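You operate a simulated robot arm through the tools that you are given. There is no shell and no other tool. Be economical: measure what you need, move in short steps, check, and stop when the job is done.

You run a simulated two-armed robot. Do the job below in one go: nothing can be reset, and whatever is moved stays where it is left.

Task
Fetch the gasket with the blue grip and set it on the shelf under the bench marked eight. Take the steel bracket and leave it in the yellow bin. Take the ceramic ring and put it on the keep tray. Put the lead four on the shelf under the bench marked ten. Any order will do. Set down upright: steel bracket.

Only the result counts: the job must be done as asked and must still hold three seconds after the hand-in. Knocking over, shifting, dropping, spilling or breaking anything else fails it.

Robot
Two 7-joint arms with two-finger parallel grippers on one trunk, on a base that drives. Base frame: it is fixed to the floor where the robot stands at the start and does not move with it; the origin is under the middle of the robot, x ahead of it, y to its left, z up. Readings come in mm, degrees, newtons and seconds.
The left shoulder is at the start at [50, 168, 1207], the right one opposite. With the tool pointing down near the work surface each hand reaches from about 100 to 360 mm from the robot's upright axis, wherever it stands, measured 20 degrees to its own side. Places, roughly: ceramic ring (7x7x3 cm) [600, -1700, 500]; gasket with the blue grip (7x18x4 cm) [600, 100, 900]; keep tray [-1750, 500, 750]; lead four [-1250, -1500, 750]; shelf under the bench marked eight [700, -1500, 400]; shelf under the bench marked ten [-1300, -1700, 300]; steel bracket (6x4x5 cm) [600, -1700, 900]; yellow bin [-1250, -4250, 1000]. Payload 1.57 kg a hand.
The tool frame of a hand sits at the grasp point between the pads (the TCP): z along the fingers, y along the line on which they close. The tips reach 30 mm beyond it. The gripper opens to 80 mm. The fingers are 17 mm wide and 12 mm thick; the gripper's body (40 by 82 mm) begins 80 mm behind the TCP.
Orientation is that of the tool frame in the base frame, as a unit quaternion [x, y, z, w]. With the fingers straight down and closing along the base's y, the tool's x points along the base's -x, its y along +y and its z along -z.

Tools
- The arms move only by the tool apply_moves. It takes "left_series", "right_series" or both (then of equal length, played together; a hand with none holds still); each is a list of rows, each a list of 7 numbers: the turn, a rotation vector about the tool's x, y, z in degrees, then the shift along the tool's x, y, z in m, then the finger opening in m, from 0 to 0.08. In form: [[rx, ry, rz, dx, dy, dz, gripper], ...]. A call has 1 to 8 rows; each row is the pose to reach, as a shift and turn from the pose commanded when the call began, along the tool's axes at that moment. Each row takes 0.2 s and may step no farther than 50 mm and 8.6 degrees from the row before; otherwise, or with a gripper value out of range, the whole call is refused. Where a pose cannot be reached the arm comes as near as it can. A force on the tool above 40 N (or 10 N above the force at the start of the call, whichever is more), or a blocked arm, ends the call early, and 0.2 s more pass. The fingers move at their own pace (about 45 mm/s each) and stop on an object; they squeeze with about 36 N. The grip force told is the motor's: it shows also when the fingers shut on nothing. Time passes only in rows, and 0.2 s behind the last, so rows that repeat a pose let the fingers close. The reply holds the time, the measured pose of the TCP, the force on the tool along the base axes, the opening and the grip force, in the units named above and with some noise, with the torque about the TCP (base axes, N m) and any sound that the robot's microphone picked up.
- Cameras (640 x 400 px; columns grow to the right, rows downward): "scene" is now at [124.3, 5.5, 1410.3]; the picture's right is [0.08, -1.00, 0.00], its down [-0.63, -0.05, -0.77] and it looks along [0.77, 0.06, -0.63] (base axes); focal length 267 px, centre (320, 200). "left" rides on the left gripper at [72, 7, -122] in its tool frame; the picture's right is [-0.09, 1.00, 0.00], its down [-0.84, -0.08, -0.54] and it looks along [-0.54, -0.05, 0.84] (tool axes); focal length 238 px, centre (320, 200). "right" rides on the right gripper at [72, -7, -122] in its tool frame; the picture's right is [0.09, 1.00, 0.00], its down [-0.84, 0.08, -0.54] and it looks along [-0.54, 0.05, 0.84] (tool axes); focal length 238 px, centre (320, 200). There is no depth. A picture from a camera that has moved, and an enlarged one, comes with that camera's place and axes in the base frame and with its lens.
- capture(camera): a new picture of that camera. It takes no simulated time.
- slide_trunk(by): slides the trunk up (or, below 0, down) by that many mm; the arms and the scene camera ride with it, the base frame stays. It gives what a move gives, with no picture.
- steer(legs): drives the robot by 1 to 6 legs, each [ahead, left, turn to the left] in mm, mm and degrees, along the robot's own axes; the way and the turn of a leg run together, so that a leg with both is an arc; at most 1500 mm and 180 degrees a leg. The arms and the cameras ride along, it lands a little off, and it stops where it bumps. It gives what a move gives.
- turn_head(pan, tilt): turns the head with the scene camera to pan (to the left, within 80 degrees either way) and tilt (down, from -29 to 69), counted from straight ahead of the robot. It gives what a move gives.
- zoom(camera, box): a new picture of the part [left, top, right, bottom] of that camera's present view, enlarged. It takes no simulated time.
- job_done(): hands the job in; it is judged then, once.

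Work in short steps. Places have to be worked out from the pictures, the camera data and where the tool is seen: move nearer, look again, correct. Check each grasp and each placing, and mend what went wrong. You have 165 turns and 122 pictures in all, those below and enlarged ones among them. Open the grippers and draw the arms clear of the work before you hand the job in, unless the task says otherwise; then end with one line.

The tools are called after "Call:" as name(argument=value, ...) on one line, values as JSON. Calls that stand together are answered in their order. apply_moves: Moves the arms, as the interface text tells. Its arguments: {"type":"object","properties":{"left_series":{"type":"array","items":{"type":"array","items":{"type":"number"}}},"right_series":{"type":"array","items":{"type":"array","items":{"type":"number"}}}},"required":[]} The other tools are called the same way: slide_trunk (by) slides the trunk up or down; steer (legs) drives the base; turn_head (pan, tilt) turns the head that bears the scene camera; capture (camera) takes a picture; zoom (camera, box) takes an enlarged picture of a part of a camera's view; job_done () hands the job in.

At the start:

```text
time_s: 0.0
left_tool_pos: [423.3, 285.3, 1062.4]
left_orientation: [0.0, 1.0, -0.001, -0.001]
left_wrist_force: [0.4, 0.4, -0.7]
left_ft_torque: [-0.02, 0.01, 0.03]
left_opening: 79.9
left_grasp_force: 0.0
right_tool_pos: [278.3, -56.7, 1253.2]
right_orientation: [0.0, 1.0, 0.001, 0.001]
right_wrist_force: [0.6, 0.4, 0.0]
right_ft_torque: [-0.03, 0.01, 0.02]
right_opening: 79.9
right_grasp_force: 0.0
trunk travel left (down, up): [-375.0, 68.0]
robot x, y, heading: [-1.5, 1.5, -0.2]
head pan, tilt: [4.4, 39.3]
```

scene: 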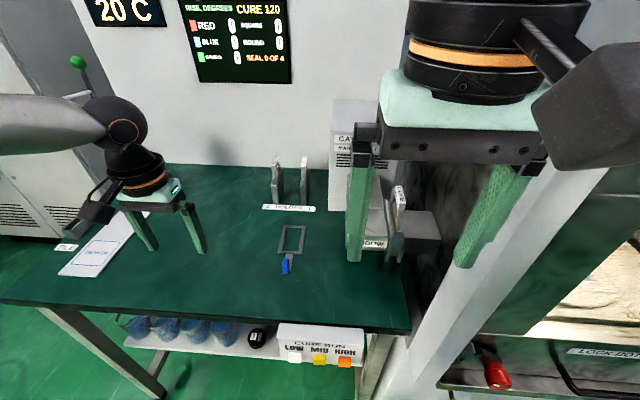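
right: 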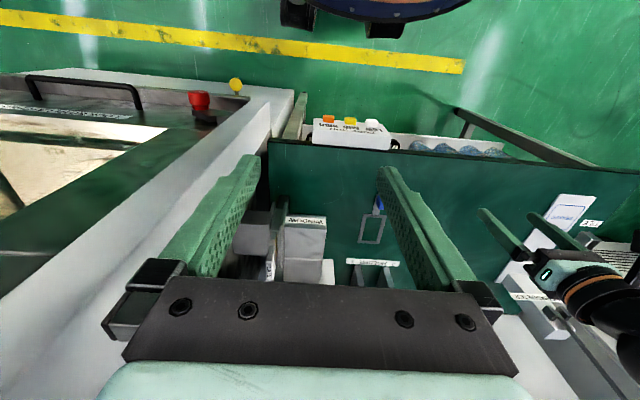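
left: 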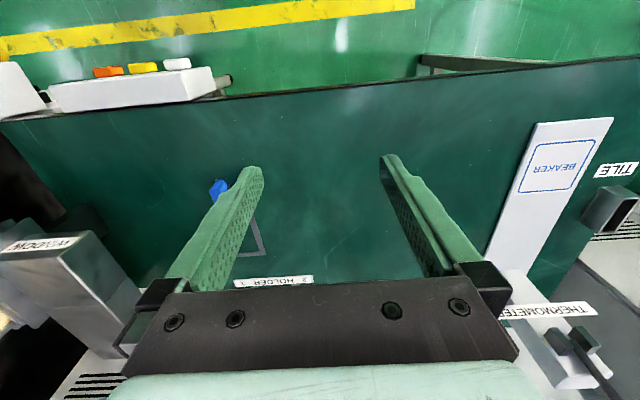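

I start with a closer look at the gasket on the bench ahead.

Call:
zoom(camera="scene", box=[220, 180, 380, 280])

Call:
zoom(camera="scene", box=[100, 280, 420, 400])

```text
4.00 times, centred on (300, 230) of scene
camera zoom: at [124.3, 5.5, 1410.3], right [0.08, -1.0, 0.0], down [-0.63, -0.05, -0.77], along [0.77, 0.06, -0.63], focal length 1069 px, centre (400, 80)
```

zoom: 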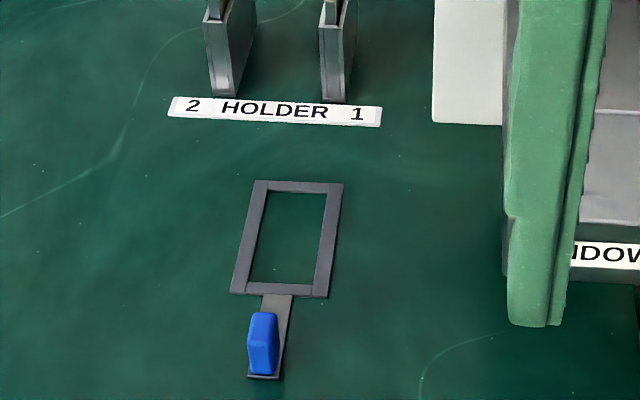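

```text
2.00 times, centred on (260, 340) of scene
camera zoom: at [124.3, 5.5, 1410.3], right [0.08, -1.0, 0.0], down [-0.63, -0.05, -0.77], along [0.77, 0.06, -0.63], focal length 535 px, centre (440, -80)
```

zoom: 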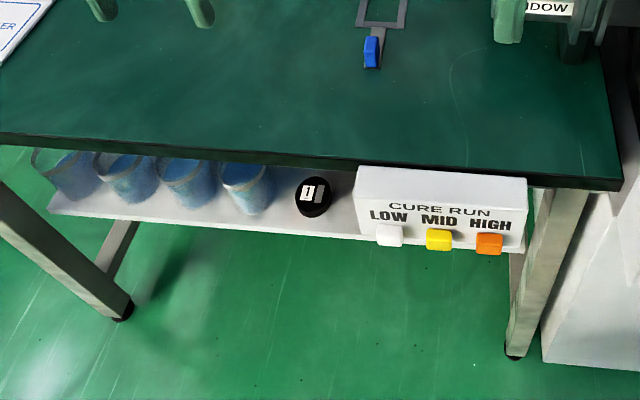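

The gasket lies with its grip nearest me, around [560, 132], with the bench top near z≈803. I look down to see my base against the bench edge and look right for the surroundings.

Call:
turn_head(pan=0, tilt=69)

Call:
capture(camera="scene")

Call:
turn_head(pan=-70, tilt=25)

Call:
capture(camera="scene")

```text
time_s: 0.9
left_tool_pos: [423.7, 285.4, 1062.7]
left_orientation: [0.001, 1.0, 0.0, 0.0]
left_wrist_force: [-0.5, 0.3, -0.1]
left_ft_torque: [-0.03, 0.01, 0.0]
left_opening: 79.9
left_grasp_force: 0.0
right_tool_pos: [277.2, -56.9, 1253.1]
right_orientation: [0.0, 1.0, 0.001, 0.001]
right_wrist_force: [-0.2, 0.8, -0.4]
right_ft_torque: [0.01, 0.01, 0.01]
right_opening: 79.9
right_grasp_force: 0.1
trunk travel left (down, up): [-375.0, 68.0]
robot x, y, heading: [0.9, -0.8, -0.0]
head pan, tilt: [0.0, 68.8]
```

```text
116 pictures are left
camera scene: at [94.9, -1.1, 1373.1], right [0.0, -1.0, 0.0], down [-0.93, 0.0, -0.36], along [0.36, 0.0, -0.93], focal length 267 px, centre (320, 200)
```

scene: 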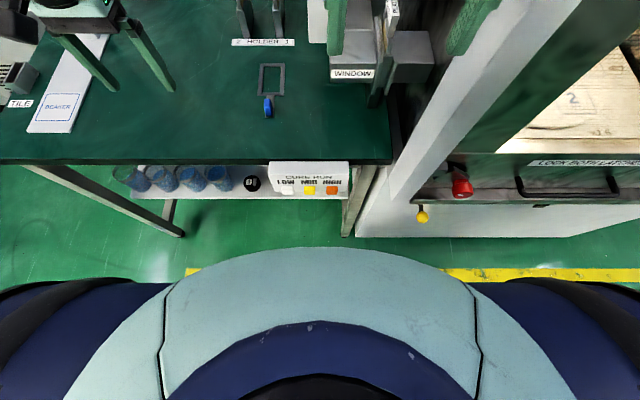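

```text
time_s: 2.4
left_tool_pos: [422.3, 286.3, 1063.0]
left_orientation: [0.0, 1.0, 0.0, 0.0]
left_wrist_force: [0.2, 0.3, 0.2]
left_ft_torque: [0.0, -0.01, 0.01]
left_opening: 79.9
left_grasp_force: 0.0
right_tool_pos: [278.9, -57.2, 1252.8]
right_orientation: [0.0, 1.0, 0.001, 0.0]
right_wrist_force: [-0.2, 0.7, 1.2]
right_ft_torque: [-0.03, 0.01, 0.03]
right_opening: 80.0
right_grasp_force: 0.1
trunk travel left (down, up): [-375.0, 68.0]
robot x, y, heading: [0.3, 0.7, 0.1]
head pan, tilt: [-70.0, 25.0]
```

```text
115 pictures are left
camera scene: at [70.6, -87.7, 1432.5], right [-0.94, -0.34, 0.0], down [-0.14, 0.4, -0.91], along [0.31, -0.85, -0.42], focal length 267 px, centre (320, 200)
```

scene: 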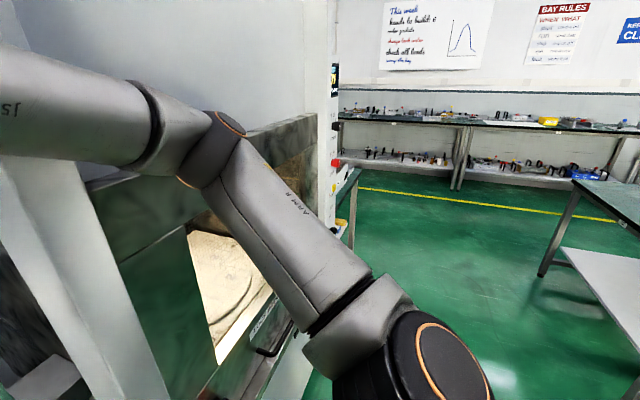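

The arm's reach at this height looks ample, so I move the left hand above the blue grip, staying clear at about z=930.

Call:
apply_moves(left_series=[[0, 0, 0, -0.023, -0.026, 0.02, 0.08], [0, 0, 0, -0.046, -0.052, 0.04, 0.08], [0, 0, 0, -0.07, -0.077, 0.06, 0.08], [0, 0, 0, -0.093, -0.103, 0.08, 0.08], [0, 0, 0, -0.116, -0.128, 0.1, 0.08], [0, 0, 0, -0.14, -0.154, 0.123, 0.08]])

Call:
capture(camera="left")

```text
time_s: 3.8
left_tool_pos: [488.8, 202.4, 990.4]
left_orientation: [0.0, 1.0, 0.0, -0.001]
left_wrist_force: [0.4, -0.1, 0.3]
left_ft_torque: [-0.03, 0.02, -0.03]
left_opening: 79.8
left_grasp_force: 0.0
left hand out of reach, approached as far as the arm can: row 4, 5, 6
right_tool_pos: [279.5, -57.4, 1251.8]
right_orientation: [-0.001, 1.0, 0.001, 0.001]
right_wrist_force: [-0.3, -0.4, 0.0]
right_ft_torque: [-0.02, -0.02, -0.06]
right_opening: 80.1
right_grasp_force: 0.1
trunk travel left (down, up): [-375.0, 68.0]
robot x, y, heading: [0.7, 3.5, 0.1]
head pan, tilt: [-70.0, 25.0]
```

```text
114 pictures are left
camera left: at [418.1, 210.7, 1111.5], right [0.09, 1.0, 0.0], down [0.84, -0.08, 0.54], along [0.54, -0.05, -0.84], focal length 238 px, centre (320, 200)
```

left: 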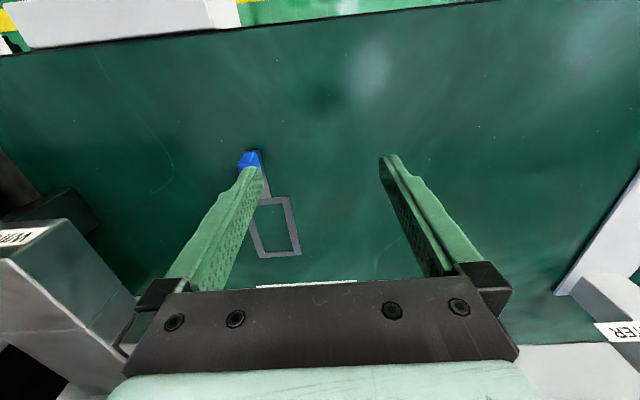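

The arm ran out of reach; I drive 95 mm ahead so the grip comes within it, with base clearance to the shelf still left.

Call:
steer(legs=[[95, 0, 0]])

Call:
capture(camera="left")

```text
time_s: 4.6
left_tool_pos: [503.2, 198.8, 996.3]
left_orientation: [0.002, 1.0, 0.001, 0.006]
left_wrist_force: [0.1, -0.3, 1.3]
left_ft_torque: [-0.02, -0.02, 0.02]
left_opening: 80.1
left_grasp_force: 0.1
right_tool_pos: [281.2, -62.1, 1254.3]
right_orientation: [-0.011, 1.0, -0.007, 0.014]
right_wrist_force: [0.1, -0.1, -0.2]
right_ft_torque: [0.01, 0.01, 0.03]
right_opening: 79.7
right_grasp_force: 0.1
trunk travel left (down, up): [-375.0, 68.0]
robot x, y, heading: [21.6, 1.2, -0.6]
head pan, tilt: [-70.0, 25.0]
stopped in leg 1: the robot was blocked; the commanded pose is now the measured one
```

```text
113 pictures are left
camera left: at [430.3, 207.0, 1117.2], right [0.1, 1.0, 0.0], down [0.83, -0.08, 0.55], along [0.55, -0.05, -0.83], focal length 238 px, centre (320, 200)
```

left: 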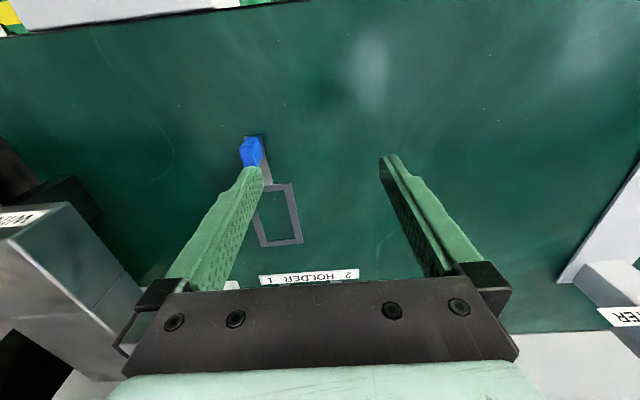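

Blocked after 20 mm, and the heading turned slightly right, which suggests contact on the right. I look there and down.

Call:
turn_head(pan=-45, tilt=60)

Call:
capture(camera="scene")

Call:
capture(camera="right")

```text
time_s: 5.6
left_tool_pos: [504.0, 200.3, 997.5]
left_orientation: [0.002, 1.0, 0.001, 0.008]
left_wrist_force: [0.5, 0.7, 0.6]
left_ft_torque: [-0.02, 0.02, 0.01]
left_opening: 79.8
left_grasp_force: 0.0
right_tool_pos: [280.3, -60.3, 1254.3]
right_orientation: [-0.01, 1.0, -0.005, 0.014]
right_wrist_force: [0.1, 0.9, -0.4]
right_ft_torque: [0.0, -0.03, 0.01]
right_opening: 79.7
right_grasp_force: 0.1
trunk travel left (down, up): [-375.0, 68.0]
robot x, y, heading: [21.0, -0.4, -0.4]
head pan, tilt: [-45.0, 60.0]
```

```text
112 pictures are left
camera scene: at [92.4, -50.5, 1383.7], right [-0.71, -0.7, -0.01], down [-0.6, 0.62, -0.51], along [0.37, -0.35, -0.86], focal length 267 px, centre (320, 200)
```

scene: 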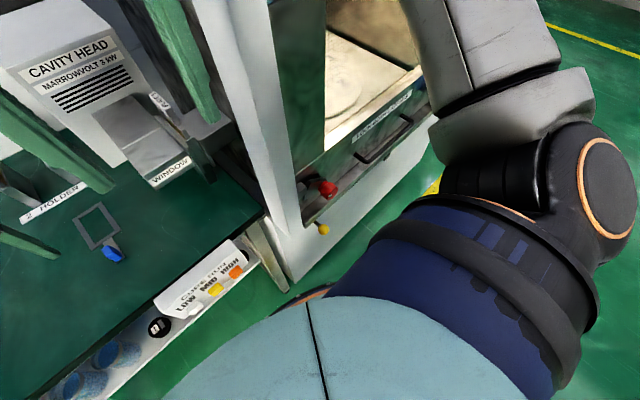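

```text
111 pictures are left
camera right: at [205.1, -68.7, 1374.5], right [-0.11, 0.99, -0.01], down [0.82, 0.1, 0.56], along [0.56, 0.05, -0.83], focal length 238 px, centre (320, 200)
```

right: 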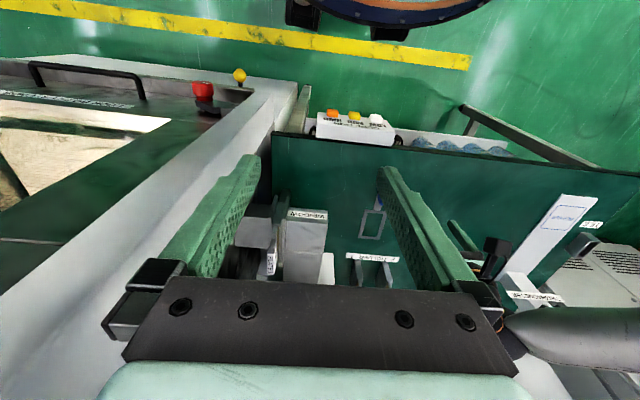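

The right elbow seems to be against the oven post. I retract the left hand, back off a little and turn 40° right, so the right elbow swings away from the oven while the left shoulder comes forward.

Call:
apply_moves(left_series=[[0, 0, 0, 0.045, 0, -0.01, 0.08], [0, 0, 0, 0.09, 0, -0.02, 0.08], [0, 0, 0, 0.135, 0, -0.03, 0.08], [0, 0, 0, 0.18, 0, -0.04, 0.08]])

Call:
steer(legs=[[-60, 0, 0], [0, 0, -40]])

Call:
turn_head(pan=45, tilt=45)

Call:
capture(camera="scene")

```text
time_s: 6.6
left_tool_pos: [321.9, 200.9, 1033.2]
left_orientation: [0.003, 1.0, 0.001, 0.008]
left_wrist_force: [0.1, 0.2, 0.2]
left_ft_torque: [0.0, -0.02, -0.02]
left_opening: 79.9
left_grasp_force: 0.1
right_tool_pos: [280.5, -61.2, 1254.5]
right_orientation: [-0.01, 1.0, -0.005, 0.014]
right_wrist_force: [0.7, 0.3, 0.0]
right_ft_torque: [0.02, -0.01, 0.01]
right_opening: 80.2
right_grasp_force: 0.1
trunk travel left (down, up): [-375.0, 68.0]
robot x, y, heading: [21.4, 1.7, -0.4]
head pan, tilt: [-45.0, 60.0]
```

```text
time_s: 9.4
left_tool_pos: [331.9, -38.3, 1028.6]
left_orientation: [0.336, 0.942, 0.0, 0.001]
left_wrist_force: [-1.2, -0.5, 0.4]
left_ft_torque: [-0.01, 0.0, 0.03]
left_opening: 79.8
left_grasp_force: 0.1
right_tool_pos: [137.4, -216.8, 1250.0]
right_orientation: [0.326, 0.946, -0.006, 0.002]
right_wrist_force: [-1.8, -0.1, -0.1]
right_ft_torque: [-0.02, 0.02, -0.02]
right_opening: 80.1
right_grasp_force: 0.0
trunk travel left (down, up): [-375.0, 68.0]
robot x, y, heading: [-34.9, 0.1, -39.4]
head pan, tilt: [-45.0, 60.0]
```

```text
time_s: 11.1
left_tool_pos: [331.3, -36.1, 1029.1]
left_orientation: [0.336, 0.942, 0.0, 0.0]
left_wrist_force: [0.1, 0.0, -0.2]
left_ft_torque: [0.0, 0.01, -0.03]
left_opening: 80.0
left_grasp_force: 0.0
right_tool_pos: [137.9, -218.0, 1250.0]
right_orientation: [0.327, 0.945, -0.006, 0.002]
right_wrist_force: [23.9, -4.5, -14.6]
right_ft_torque: [-0.09, 2.09, -0.88]
right_opening: 79.9
right_grasp_force: 0.0
trunk travel left (down, up): [-375.0, 68.0]
robot x, y, heading: [-34.0, -2.6, -39.4]
head pan, tilt: [45.0, 45.0]
```

```text
110 pictures are left
camera scene: at [73.3, -22.1, 1401.0], right [0.05, -1.0, 0.0], down [-0.71, -0.03, -0.7], along [0.7, 0.03, -0.72], focal length 267 px, centre (320, 200)
```

scene: 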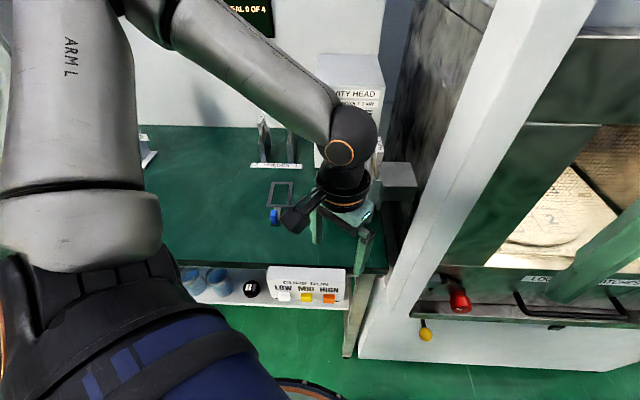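

The turn worked. The right hand now shows some force (touching the head or chest probably), so I shift it to its own side while the left hand moves over toward the grip, turning back to square.

Call:
apply_moves(left_series=[[0, 0, -5.6, -0.01, 0.038, 0.01, 0.08], [0, 0, -11.2, -0.02, 0.077, 0.02, 0.08], [0, 0, -16.8, -0.029, 0.115, 0.03, 0.08], [0, 0, -22.4, -0.038, 0.154, 0.04, 0.08], [0, 0, -28, -0.048, 0.192, 0.05, 0.08], [0, 0, -33.6, -0.057, 0.23, 0.06, 0.08], [0, 0, -39.3, -0.065, 0.26, 0.07, 0.08]], right_series=[[0, 0, 0, 0, -0.01, 0, 0.08], [0, 0, 0, 0, -0.03, 0.01, 0.08], [0, 0, 0, 0, -0.05, 0.02, 0.08], [0, 0, 0, 0, -0.07, 0.03, 0.08], [0, 0, 0, 0, -0.09, 0.04, 0.08], [0, 0, 0, 0, -0.11, 0.05, 0.08], [0, 0, 0, 0, -0.13, 0.06, 0.08]])

Call:
capture(camera="scene")

```text
time_s: 12.7
left_tool_pos: [545.3, 122.6, 959.9]
left_orientation: [0.0, 1.0, 0.0, 0.001]
left_wrist_force: [0.0, 0.1, 0.0]
left_ft_torque: [0.01, 0.01, -0.02]
left_opening: 79.9
left_grasp_force: 0.0
right_tool_pos: [56.8, -319.8, 1193.1]
right_orientation: [0.326, 0.945, -0.007, 0.003]
right_wrist_force: [0.5, 0.1, 0.5]
right_ft_torque: [0.0, -0.01, 0.02]
right_opening: 79.9
right_grasp_force: 0.0
trunk travel left (down, up): [-375.0, 68.0]
robot x, y, heading: [-34.9, 0.8, -39.4]
head pan, tilt: [45.0, 45.0]
```

```text
109 pictures are left
camera scene: at [73.5, -18.1, 1402.0], right [0.1, -0.99, 0.0], down [-0.7, -0.07, -0.71], along [0.7, 0.07, -0.71], focal length 267 px, centre (320, 200)
```

scene: 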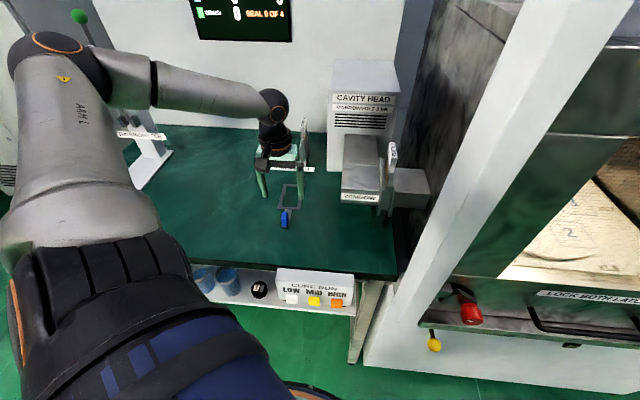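

The hand reached nearly above the gasket, and the right-hand force is gone. Now the left camera.

Call:
capture(camera="left")

Call:
zoom(camera="scene", box=[240, 140, 340, 240])

```text
108 pictures are left
camera left: at [473.1, 130.8, 1080.3], right [0.09, 1.0, 0.0], down [0.84, -0.08, 0.54], along [0.54, -0.05, -0.84], focal length 238 px, centre (320, 200)
```

left: 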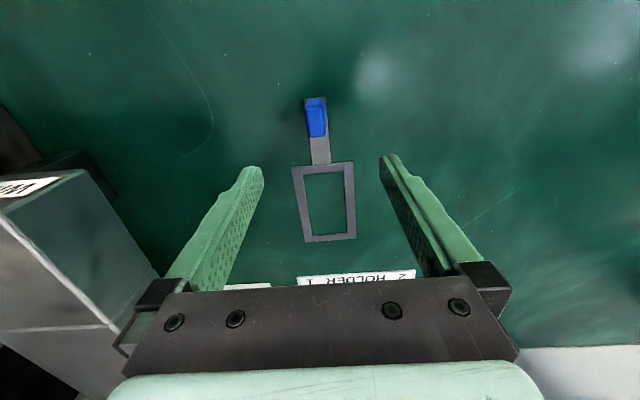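

```text
4.00 times, centred on (290, 190) of scene
camera zoom: at [73.5, -18.1, 1402.0], right [0.1, -0.99, 0.0], down [-0.7, -0.07, -0.71], along [0.7, 0.07, -0.71], focal length 1069 px, centre (440, 240)
```

zoom: 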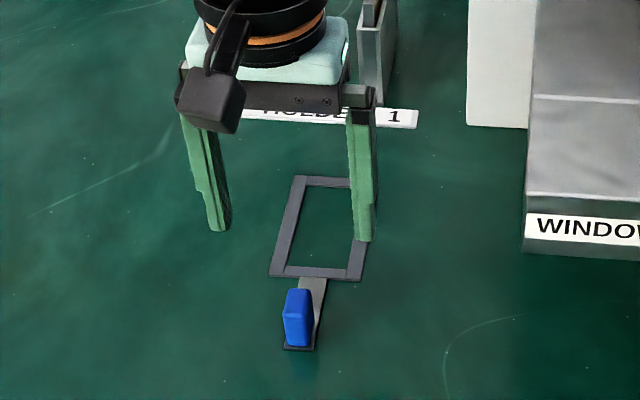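

Triangulating the two cameras puts the bench top at z≈845 and the grip centre at about [525, 122]. I back 20 mm and lower to z≈900, then check.

Call:
apply_moves(left_series=[[0, 0, 0, 0.02, 0, 0, 0.08], [0, 0, 0, 0.02, 0, 0.03, 0.08], [0, 0, 0, 0.02, 0, 0.055, 0.08], [0, 0, 0, 0.02, 0, 0.055, 0.08]])

Call:
capture(camera="left")

Call:
zoom(camera="scene", box=[240, 160, 340, 260])

```text
time_s: 13.7
left_tool_pos: [524.3, 124.7, 904.0]
left_orientation: [-0.001, 1.0, 0.0, 0.0]
left_wrist_force: [-0.4, 0.5, 0.1]
left_ft_torque: [-0.01, 0.0, 0.0]
left_opening: 80.3
left_grasp_force: 0.1
right_tool_pos: [57.3, -320.0, 1192.4]
right_orientation: [0.326, 0.945, -0.007, 0.003]
right_wrist_force: [-0.9, -0.5, 1.0]
right_ft_torque: [0.0, -0.02, 0.02]
right_opening: 80.0
right_grasp_force: 0.0
trunk travel left (down, up): [-375.0, 68.0]
robot x, y, heading: [-36.1, 1.3, -39.2]
head pan, tilt: [45.0, 45.0]
```

```text
106 pictures are left
camera left: at [452.4, 131.3, 1025.2], right [0.09, 1.0, 0.0], down [0.84, -0.08, 0.54], along [0.54, -0.05, -0.84], focal length 238 px, centre (320, 200)
```

left: 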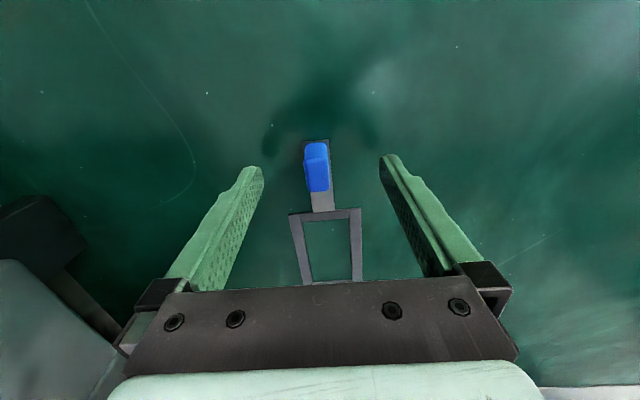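

```text
4.00 times, centred on (290, 210) of scene
camera zoom: at [73.5, -18.0, 1402.0], right [0.1, -0.99, 0.0], down [-0.7, -0.07, -0.71], along [0.7, 0.07, -0.71], focal length 1069 px, centre (440, 160)
```

zoom: 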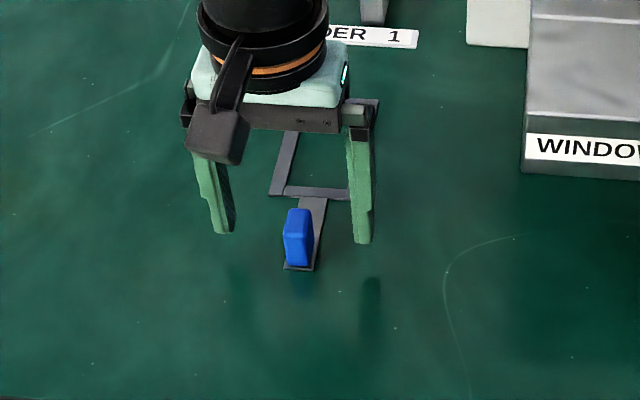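

The fingers straddle the grip well. I lower 18 mm and close.

Call:
apply_moves(left_series=[[0, 0, 0, -0.002, -0.001, 0.018, 0.08], [0, 0, 0, -0.002, -0.001, 0.018, 0.05], [0, 0, 0, -0.002, -0.001, 0.018, 0.02], [0, 0, 0, -0.002, -0.001, 0.018, 0.0], [0, 0, 0, -0.002, -0.001, 0.018, 0.0], [0, 0, 0, -0.002, -0.001, 0.018, 0.0], [0, 0, 0, -0.002, -0.001, 0.018, 0.0]])

Call:
capture(camera="left")

```text
time_s: 15.3
left_tool_pos: [525.6, 121.3, 885.6]
left_orientation: [0.0, 1.0, 0.0, 0.0]
left_wrist_force: [0.1, 0.9, -0.6]
left_ft_torque: [0.04, 0.0, 0.04]
left_opening: 15.5
left_grasp_force: 30.8
right_tool_pos: [57.4, -320.4, 1193.4]
right_orientation: [0.324, 0.946, -0.006, 0.003]
right_wrist_force: [0.3, 0.1, -0.4]
right_ft_torque: [-0.01, 0.0, 0.01]
right_opening: 79.9
right_grasp_force: 0.0
trunk travel left (down, up): [-375.0, 68.0]
robot x, y, heading: [-37.8, -0.1, -39.3]
head pan, tilt: [45.0, 45.0]
```

```text
104 pictures are left
camera left: at [453.2, 129.0, 1006.5], right [0.09, 1.0, 0.0], down [0.84, -0.08, 0.54], along [0.54, -0.05, -0.84], focal length 238 px, centre (320, 200)
```

left: 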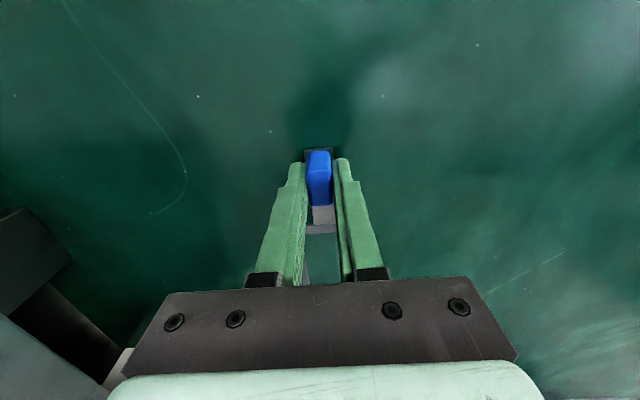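

Gripped at 15.5 mm. I lift it straight up and look.

Call:
apply_moves(left_series=[[0, 0, 0, 0, 0, -0.03, 0.0], [0, 0, 0, 0, 0, -0.06, 0.0], [0, 0, 0, 0, 0, -0.09, 0.0], [0, 0, 0, 0, 0, -0.12, 0.0], [0, 0, 0, 0, 0, -0.15, 0.0]])

Call:
capture(camera="scene")

```text
time_s: 16.5
left_tool_pos: [526.9, 121.7, 1036.4]
left_orientation: [0.0, 1.0, 0.0, 0.001]
left_wrist_force: [-0.2, -0.6, -0.3]
left_ft_torque: [0.02, 0.06, -0.01]
left_opening: 15.3
left_grasp_force: 31.2
right_tool_pos: [56.7, -319.6, 1193.1]
right_orientation: [0.325, 0.946, -0.007, 0.002]
right_wrist_force: [-0.3, 0.2, -0.3]
right_ft_torque: [0.04, 0.0, -0.02]
right_opening: 79.9
right_grasp_force: 0.1
trunk travel left (down, up): [-375.0, 68.0]
robot x, y, heading: [-38.6, 1.6, -39.5]
head pan, tilt: [45.0, 45.0]
```

```text
103 pictures are left
camera scene: at [73.4, -18.1, 1402.0], right [0.1, -0.99, 0.0], down [-0.7, -0.07, -0.71], along [0.7, 0.07, -0.71], focal length 267 px, centre (320, 200)
```

scene: 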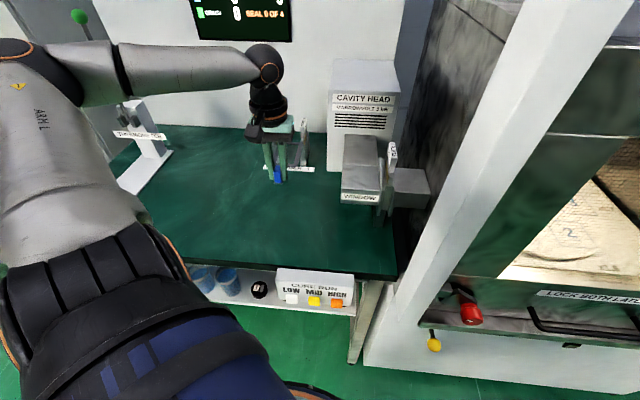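

Lifted. I back straight away from the bench (along base −x) before doing anything else.

Call:
steer(legs=[[-309, -254, 0]])

Call:
apply_moves(left_series=[[0, 0, 0, 0.04, 0, 0, 0], [0, 0, 0, 0.08, 0, 0, 0], [0, 0, 0, 0.12, 0, 0, 0], [0, 0, 0, 0.15, 0, 0, 0]])

Call:
turn_head(pan=-30, tilt=20)

Call:
capture(camera="scene")

```text
time_s: 19.0
left_tool_pos: [128.5, 116.3, 1036.8]
left_orientation: [0.006, 1.0, 0.0, 0.0]
left_wrist_force: [0.3, -0.4, -1.7]
left_ft_torque: [-0.01, 0.07, 0.04]
left_opening: 15.0
left_grasp_force: 31.0
right_tool_pos: [-346.1, -320.2, 1193.0]
right_orientation: [0.331, 0.943, -0.006, 0.002]
right_wrist_force: [0.2, -0.2, 0.3]
right_ft_torque: [0.02, -0.01, -0.03]
right_opening: 80.0
right_grasp_force: 0.1
trunk travel left (down, up): [-375.0, 68.0]
robot x, y, heading: [-435.5, 3.3, -40.0]
head pan, tilt: [45.0, 45.0]
```

```text
time_s: 20.0
left_tool_pos: [-20.6, 118.4, 1039.0]
left_orientation: [0.005, 1.0, 0.0, 0.0]
left_wrist_force: [0.0, -0.5, -1.1]
left_ft_torque: [-0.01, 0.06, 0.01]
left_opening: 15.0
left_grasp_force: 31.4
right_tool_pos: [-347.2, -319.3, 1193.0]
right_orientation: [0.331, 0.944, -0.006, 0.002]
right_wrist_force: [0.3, -0.1, 0.2]
right_ft_torque: [-0.01, -0.01, -0.01]
right_opening: 80.1
right_grasp_force: 0.0
trunk travel left (down, up): [-375.0, 68.0]
robot x, y, heading: [-434.5, -0.1, -40.1]
head pan, tilt: [45.0, 45.0]
```

```text
time_s: 21.4
left_tool_pos: [-20.2, 118.3, 1037.9]
left_orientation: [0.006, 1.0, 0.0, 0.0]
left_wrist_force: [0.8, 0.4, -1.0]
left_ft_torque: [-0.01, 0.07, 0.0]
left_opening: 15.1
left_grasp_force: 31.3
right_tool_pos: [-347.1, -320.0, 1192.7]
right_orientation: [0.332, 0.943, -0.006, 0.002]
right_wrist_force: [-1.1, -0.7, -0.3]
right_ft_torque: [-0.02, -0.01, 0.0]
right_opening: 80.2
right_grasp_force: 0.0
trunk travel left (down, up): [-375.0, 68.0]
robot x, y, heading: [-438.5, 2.5, -39.9]
head pan, tilt: [-30.0, 20.0]
```

```text
102 pictures are left
camera scene: at [-375.7, -112.4, 1440.6], right [-0.94, -0.34, 0.0], down [-0.12, 0.32, -0.94], along [0.32, -0.88, -0.34], focal length 267 px, centre (320, 200)
```

scene: 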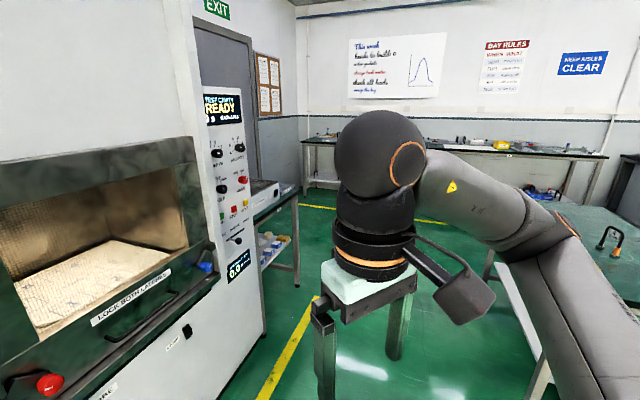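

Bench eight stands just past the oven. I drive parallel to the benches toward y≈-1150, then look at it.

Call:
steer(legs=[[740, -880, 0]])

Call:
turn_head(pan=20, tilt=30)

Call:
capture(camera="scene")

```text
time_s: 27.3
left_tool_pos: [-36.4, -1045.0, 1037.0]
left_orientation: [0.021, 1.0, 0.0, 0.001]
left_wrist_force: [-0.5, -0.3, -1.2]
left_ft_torque: [0.02, 0.05, 0.0]
left_opening: 15.1
left_grasp_force: 31.3
right_tool_pos: [-376.3, -1471.5, 1191.6]
right_orientation: [0.346, 0.938, -0.006, 0.003]
right_wrist_force: [-0.8, 0.4, 0.3]
right_ft_torque: [0.01, -0.01, -0.01]
right_opening: 80.0
right_grasp_force: 0.1
trunk travel left (down, up): [-375.0, 68.0]
robot x, y, heading: [-456.5, -1149.7, -41.8]
head pan, tilt: [-30.0, 20.0]
```

```text
time_s: 28.5
left_tool_pos: [-36.7, -1044.4, 1038.1]
left_orientation: [0.021, 1.0, 0.0, 0.0]
left_wrist_force: [0.0, -0.5, -0.7]
left_ft_torque: [0.01, 0.06, 0.0]
left_opening: 15.2
left_grasp_force: 30.6
right_tool_pos: [-376.8, -1470.8, 1192.4]
right_orientation: [0.346, 0.938, -0.008, 0.002]
right_wrist_force: [-0.5, -0.4, -0.1]
right_ft_torque: [0.04, 0.0, 0.01]
right_opening: 79.9
right_grasp_force: 0.2
trunk travel left (down, up): [-375.0, 68.0]
robot x, y, heading: [-457.4, -1150.4, -41.6]
head pan, tilt: [20.0, 30.0]
```

```text
101 pictures are left
camera scene: at [-343.5, -1209.1, 1424.6], right [-0.37, -0.93, 0.0], down [-0.46, 0.19, -0.87], along [0.8, -0.32, -0.5], focal length 267 px, centre (320, 200)
```

scene: 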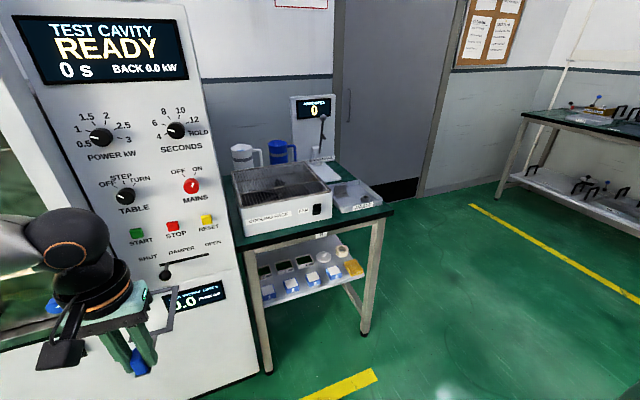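

Call:
zoom(camera="scene", box=[220, 90, 400, 200])

Call:
zoom(camera="scene", box=[240, 180, 400, 310])

```text
3.56 times, centred on (310, 145) of scene
camera zoom: at [-343.5, -1209.1, 1424.6], right [-0.37, -0.93, 0.0], down [-0.46, 0.19, -0.87], along [0.8, -0.32, -0.5], focal length 950 px, centre (356, 396)
```

zoom: 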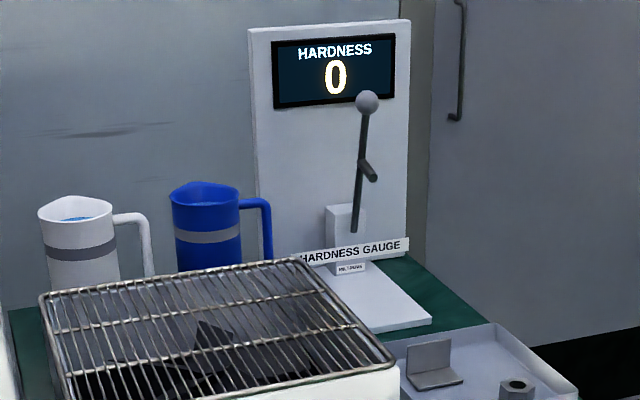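

```text
3.08 times, centred on (320, 245) of scene
camera zoom: at [-343.5, -1209.1, 1424.6], right [-0.37, -0.93, 0.0], down [-0.46, 0.19, -0.87], along [0.8, -0.32, -0.5], focal length 822 px, centre (320, 62)
```

zoom: 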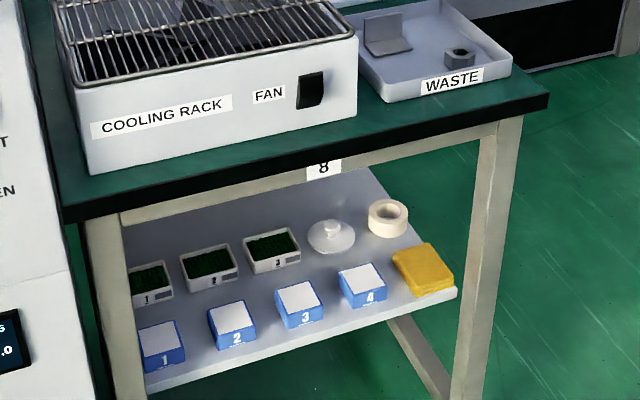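

Shelf 8 holds the ring at about [673, -1747] with little other room, and reaching it needs a tilted hand. The place vacated by the ring will suit the gasket. I look at the lead bench behind me, where I could park and regrasp the gasket with a tilted hand.

Call:
turn_head(pan=-80, tilt=25)

Call:
capture(camera="scene")

```text
time_s: 30.2
left_tool_pos: [-35.1, -1043.1, 1037.0]
left_orientation: [0.021, 1.0, 0.0, 0.0]
left_wrist_force: [0.7, 0.5, -1.7]
left_ft_torque: [0.0, 0.07, -0.03]
left_opening: 15.1
left_grasp_force: 31.4
right_tool_pos: [-375.2, -1472.6, 1192.2]
right_orientation: [0.346, 0.938, -0.007, 0.003]
right_wrist_force: [0.5, 0.1, 0.6]
right_ft_torque: [-0.03, 0.01, -0.03]
right_opening: 80.2
right_grasp_force: 0.0
trunk travel left (down, up): [-375.0, 68.0]
robot x, y, heading: [-457.3, -1146.3, -41.8]
head pan, tilt: [-80.0, 25.0]
```

```text
98 pictures are left
camera scene: at [-475.9, -1254.0, 1432.5], right [-0.85, 0.53, 0.0], down [0.22, 0.36, -0.91], along [-0.48, -0.77, -0.42], focal length 267 px, centre (320, 200)
```

scene: 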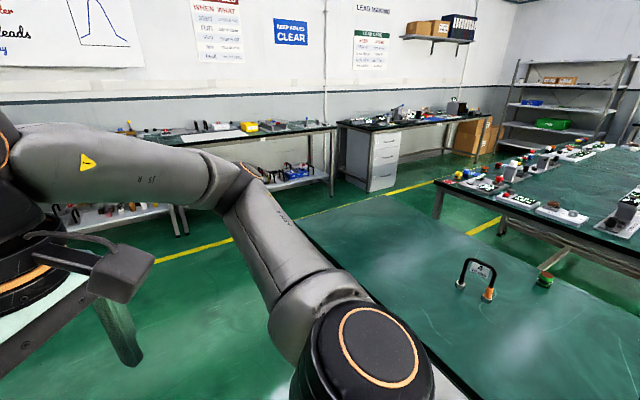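

The lead four stands as an arch on a large empty bench. I zoom on it.

Call:
zoom(camera="scene", box=[420, 230, 580, 330])

```text
4.00 times, centred on (500, 280) of scene
camera zoom: at [-475.9, -1254.0, 1432.5], right [-0.85, 0.53, 0.0], down [0.22, 0.36, -0.91], along [-0.48, -0.77, -0.42], focal length 1069 px, centre (-400, -120)
```

zoom: 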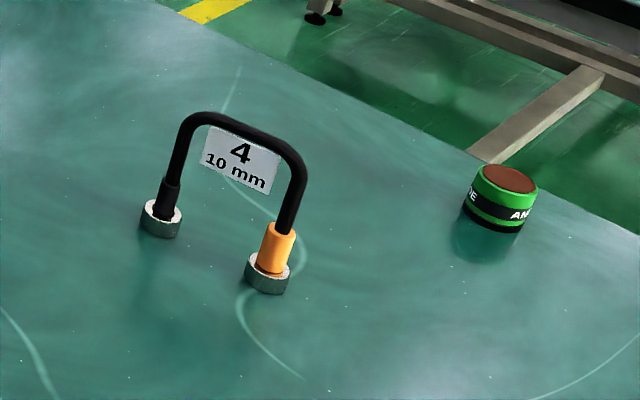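

I turn right to face that bench (toward −x), after a small move away from it.

Call:
steer(legs=[[45, 40, 0], [0, 0, -138]])

Call:
turn_head(pan=0, tilt=45)

Call:
capture(camera="scene")

```text
time_s: 37.1
left_tool_pos: [-663.1, -1487.4, 1037.6]
left_orientation: [0.952, 0.306, 0.0, 0.0]
left_wrist_force: [0.3, -0.1, -0.4]
left_ft_torque: [0.02, -0.04, -0.04]
left_opening: 14.9
left_grasp_force: 30.7
right_tool_pos: [-660.6, -941.6, 1192.6]
right_orientation: [1.0, -0.02, -0.004, -0.005]
right_wrist_force: [-0.4, -0.1, -0.8]
right_ft_torque: [0.0, -0.03, -0.01]
right_opening: 80.0
right_grasp_force: 0.1
trunk travel left (down, up): [-375.0, 68.0]
robot x, y, heading: [-394.0, -1147.4, 176.3]
head pan, tilt: [-80.0, 25.0]
```

```text
time_s: 38.6
left_tool_pos: [-662.4, -1487.6, 1037.9]
left_orientation: [0.952, 0.306, 0.0, 0.0]
left_wrist_force: [0.2, -1.1, -1.5]
left_ft_torque: [0.08, -0.04, 0.01]
left_opening: 15.1
left_grasp_force: 30.9
right_tool_pos: [-659.8, -943.2, 1193.7]
right_orientation: [1.0, -0.02, -0.004, -0.005]
right_wrist_force: [-0.5, 0.9, -0.2]
right_ft_torque: [0.0, -0.03, 0.0]
right_opening: 80.1
right_grasp_force: 0.1
trunk travel left (down, up): [-375.0, 68.0]
robot x, y, heading: [-396.1, -1145.5, 176.4]
head pan, tilt: [0.0, 45.0]
```

```text
96 pictures are left
camera scene: at [-518.2, -1140.8, 1402.0], right [0.06, 1.0, 0.0], down [0.71, -0.04, -0.71], along [-0.71, 0.04, -0.71], focal length 267 px, centre (320, 200)
```

scene: 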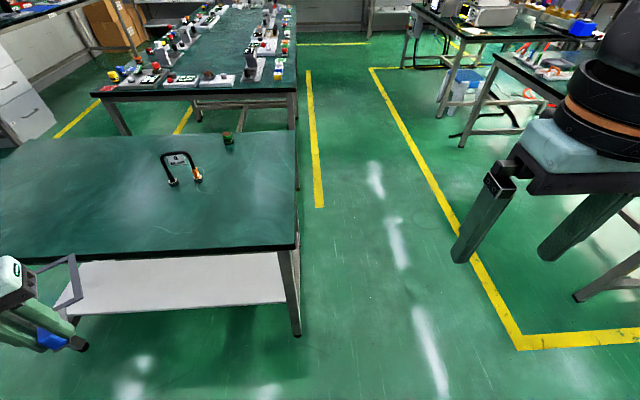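

Bench top here is at z≈820, near edge x≈-928, with lead at about [-1190, -1530]. I bring the left hand in front of me with the gasket pointing at the bench, then drive up to it.

Call:
apply_moves(left_series=[[0, 0, 6, 0.0075, -0.033, 0, 0], [0, 0, 12, 0.015, -0.067, 0, 0], [0, 0, 18, 0.023, -0.1, 0, 0], [0, 0, 24, 0.03, -0.134, 0, 0], [0, 0, 30, 0.038, -0.167, 0, 0], [0, 0, 35, 0.0455, -0.2, 0, 0]])

Call:
steer(legs=[[0, 0, 3.6], [244, 34, 0]])

Call:
turn_head(pan=15, tilt=50)

Call:
capture(camera="scene")

```text
time_s: 40.0
left_tool_pos: [-740.7, -1296.2, 1039.3]
left_orientation: [1.0, 0.005, 0.0, 0.0]
left_wrist_force: [-0.5, -0.1, -0.9]
left_ft_torque: [0.02, -0.08, -0.01]
left_opening: 15.1
left_grasp_force: 31.4
right_tool_pos: [-659.8, -942.4, 1192.5]
right_orientation: [1.0, -0.02, -0.004, -0.004]
right_wrist_force: [0.2, 0.2, 0.2]
right_ft_torque: [-0.01, 0.01, 0.02]
right_opening: 80.0
right_grasp_force: 0.1
trunk travel left (down, up): [-375.0, 68.0]
robot x, y, heading: [-396.3, -1148.1, 176.1]
head pan, tilt: [0.0, 45.0]
```

```text
time_s: 42.2
left_tool_pos: [-972.2, -1353.4, 1040.5]
left_orientation: [0.999, 0.037, 0.001, 0.0]
left_wrist_force: [0.2, 1.3, -1.9]
left_ft_torque: [-0.02, -0.07, 0.01]
left_opening: 15.1
left_grasp_force: 31.1
right_tool_pos: [-913.1, -994.6, 1193.4]
right_orientation: [1.0, 0.011, -0.004, -0.005]
right_wrist_force: [-0.8, 0.4, 0.4]
right_ft_torque: [0.0, -0.07, -0.03]
right_opening: 80.2
right_grasp_force: 0.0
trunk travel left (down, up): [-375.0, 68.0]
robot x, y, heading: [-634.6, -1183.2, -180.0]
head pan, tilt: [0.0, 45.0]
```

```text
time_s: 43.0
left_tool_pos: [-970.6, -1352.3, 1038.6]
left_orientation: [0.999, 0.037, 0.0, 0.0]
left_wrist_force: [0.1, -0.3, -0.8]
left_ft_torque: [-0.03, -0.08, 0.01]
left_opening: 15.0
left_grasp_force: 31.3
right_tool_pos: [-913.0, -993.2, 1191.9]
right_orientation: [1.0, 0.011, -0.004, -0.005]
right_wrist_force: [-0.3, 0.4, 0.6]
right_ft_torque: [0.0, -0.01, -0.03]
right_opening: 79.9
right_grasp_force: 0.1
trunk travel left (down, up): [-375.0, 68.0]
robot x, y, heading: [-635.2, -1178.9, -180.0]
head pan, tilt: [15.0, 50.0]
```

```text
95 pictures are left
camera scene: at [-752.1, -1202.4, 1395.1], right [-0.26, 0.97, 0.0], down [0.74, 0.2, -0.64], along [-0.62, -0.17, -0.77], focal length 267 px, centre (320, 200)
```

scene: 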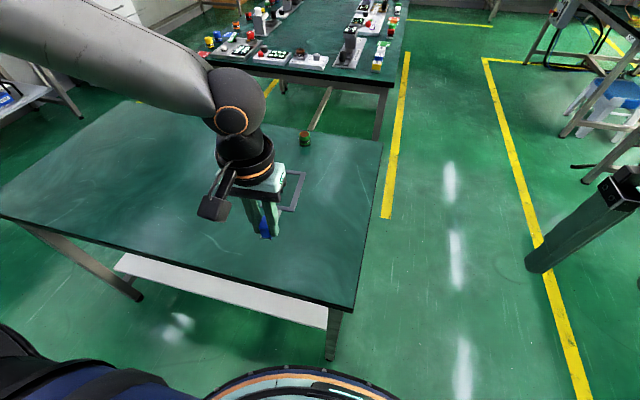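

The bench top here triangulates nearer z≈775. I move the hand 70 mm further in and lower to z≈900, then check with the hand camera.

Call:
apply_moves(left_series=[[0, 0, 1, -0.035, 0, 0.03, 0], [0, 0, 2, -0.07, 0, 0.06, 0], [0, 0, 3, -0.075, 0, 0.1, 0], [0, 0, 4, -0.075, 0, 0.14, 0]])

Call:
capture(camera="left")

Call:
zoom(camera="scene", box=[180, 150, 380, 310])

```text
time_s: 44.0
left_tool_pos: [-1041.4, -1369.3, 910.2]
left_orientation: [1.0, 0.003, -0.001, 0.0]
left_wrist_force: [-0.4, 0.4, -0.7]
left_ft_torque: [0.02, -0.06, -0.03]
left_opening: 15.2
left_grasp_force: 31.2
left hand out of reach, approached as far as the arm can: row 4
right_tool_pos: [-912.5, -993.5, 1192.4]
right_orientation: [1.0, 0.011, -0.004, -0.005]
right_wrist_force: [0.3, -0.6, 0.9]
right_ft_torque: [0.02, -0.01, -0.02]
right_opening: 80.0
right_grasp_force: 0.0
trunk travel left (down, up): [-375.0, 68.0]
robot x, y, heading: [-637.8, -1179.8, -180.1]
head pan, tilt: [15.0, 50.0]
```

```text
94 pictures are left
camera left: at [-968.8, -1374.2, 1031.6], right [-0.09, -1.0, 0.0], down [-0.84, 0.07, 0.54], along [-0.54, 0.05, -0.84], focal length 238 px, centre (320, 200)
```

left: 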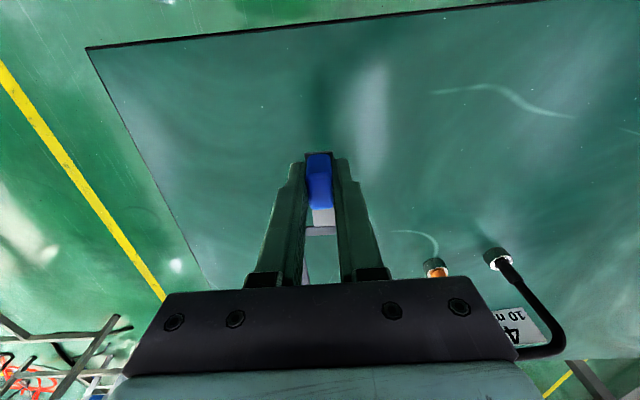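

```text
2.50 times, centred on (280, 230) of scene
camera zoom: at [-751.8, -1202.7, 1395.1], right [-0.26, 0.97, 0.0], down [0.74, 0.2, -0.64], along [-0.62, -0.17, -0.77], focal length 668 px, centre (420, 125)
```

zoom: 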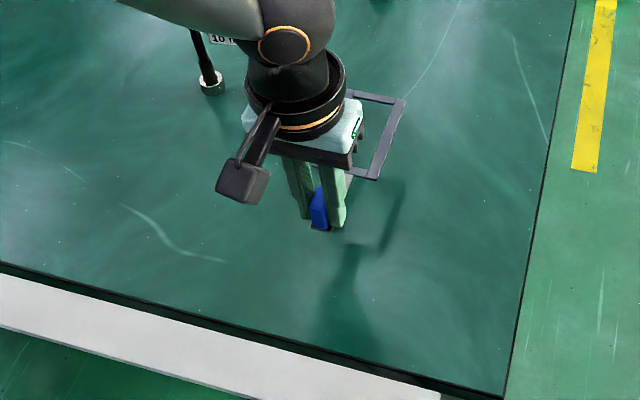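

The edge and lead positions agree on a bench top of z≈775. I lower the trunk 80 mm, bringing the gasket near the surface.

Call:
slide_trunk(by=-80)

Call:
zoom(camera="scene", box=[180, 150, 380, 310])

```text
time_s: 45.2
left_tool_pos: [-1041.6, -1369.1, 833.3]
left_orientation: [1.0, 0.003, -0.003, -0.001]
left_wrist_force: [2.7, -4.9, 25.2]
left_ft_torque: [-0.21, -0.04, -0.01]
left_opening: 15.3
left_grasp_force: 31.5
right_tool_pos: [-911.2, -993.1, 1113.3]
right_orientation: [1.0, 0.012, -0.006, -0.005]
right_wrist_force: [0.9, -0.2, 0.0]
right_ft_torque: [0.01, 0.01, 0.01]
right_opening: 79.8
right_grasp_force: 0.0
trunk travel left (down, up): [-295.0, 148.0]
robot x, y, heading: [-636.4, -1179.3, -180.1]
head pan, tilt: [15.0, 50.0]
```

```text
2.50 times, centred on (280, 230) of scene
camera zoom: at [-750.1, -1202.2, 1315.7], right [-0.26, 0.97, 0.0], down [0.74, 0.2, -0.64], along [-0.62, -0.17, -0.76], focal length 668 px, centre (420, 125)
```

zoom: 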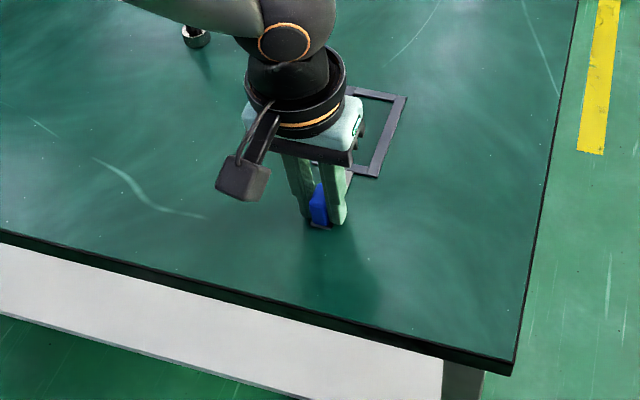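

Contact at TCP z=833, so the bench top is ≈795. I open and lift off, leaving the gasket parked here.

Call:
apply_moves(left_series=[[0, 0, 0, 0, 0, 0, 0.02], [0, 0, 0, 0, 0, 0, 0.04], [0, 0, 0, 0, 0, 0, 0.06], [0, 0, 0, 0, 0, 0, 0.06], [0, 0, 0, 0, 0, -0.03, 0.06], [0, 0, 0, 0, 0, -0.07, 0.06], [0, 0, 0, 0, 0, -0.11, 0.06], [0, 0, 0, 0, 0, -0.15, 0.06]])

Call:
capture(camera="left")

Call:
turn_head(pan=30, tilt=50)

Call:
capture(camera="scene")

```text
time_s: 47.0
left_tool_pos: [-1040.8, -1367.9, 981.5]
left_orientation: [1.0, 0.003, 0.0, -0.001]
left_wrist_force: [0.4, -0.2, -0.8]
left_ft_torque: [0.0, 0.0, -0.01]
left_opening: 59.8
left_grasp_force: 0.1
right_tool_pos: [-911.9, -993.1, 1111.8]
right_orientation: [1.0, 0.012, -0.005, -0.005]
right_wrist_force: [0.7, -0.1, 0.2]
right_ft_torque: [0.0, -0.01, -0.03]
right_opening: 79.8
right_grasp_force: 0.0
trunk travel left (down, up): [-295.0, 148.0]
robot x, y, heading: [-638.8, -1183.1, -179.9]
head pan, tilt: [15.0, 50.0]
```

```text
91 pictures are left
camera left: at [-968.4, -1373.2, 1103.5], right [-0.09, -1.0, 0.0], down [-0.84, 0.07, 0.54], along [-0.54, 0.05, -0.84], focal length 238 px, centre (320, 200)
```

left: 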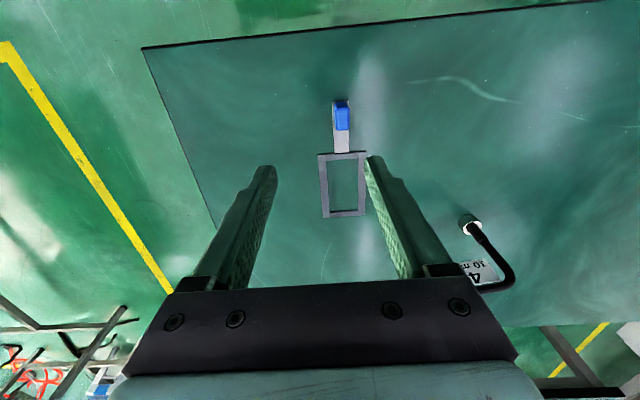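

```text
time_s: 47.7
left_tool_pos: [-1040.5, -1366.9, 982.1]
left_orientation: [1.0, 0.002, 0.0, 0.0]
left_wrist_force: [-0.1, 0.4, 0.1]
left_ft_torque: [0.04, 0.04, 0.01]
left_opening: 60.1
left_grasp_force: 0.1
right_tool_pos: [-912.0, -993.6, 1112.5]
right_orientation: [1.0, 0.011, -0.005, -0.005]
right_wrist_force: [-0.6, 0.4, -0.4]
right_ft_torque: [0.02, 0.01, 0.01]
right_opening: 80.4
right_grasp_force: 0.0
trunk travel left (down, up): [-295.0, 148.0]
robot x, y, heading: [-639.6, -1182.3, -180.1]
head pan, tilt: [30.0, 50.0]
```

```text
90 pictures are left
camera scene: at [-744.3, -1220.9, 1315.0], right [-0.5, 0.87, 0.0], down [0.66, 0.38, -0.64], along [-0.56, -0.32, -0.77], focal length 267 px, centre (320, 200)
```

scene: 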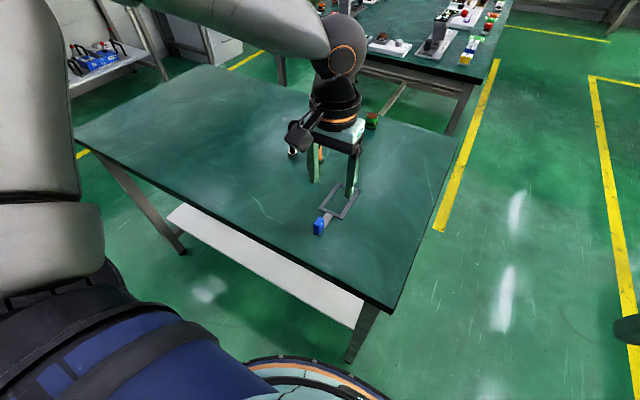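

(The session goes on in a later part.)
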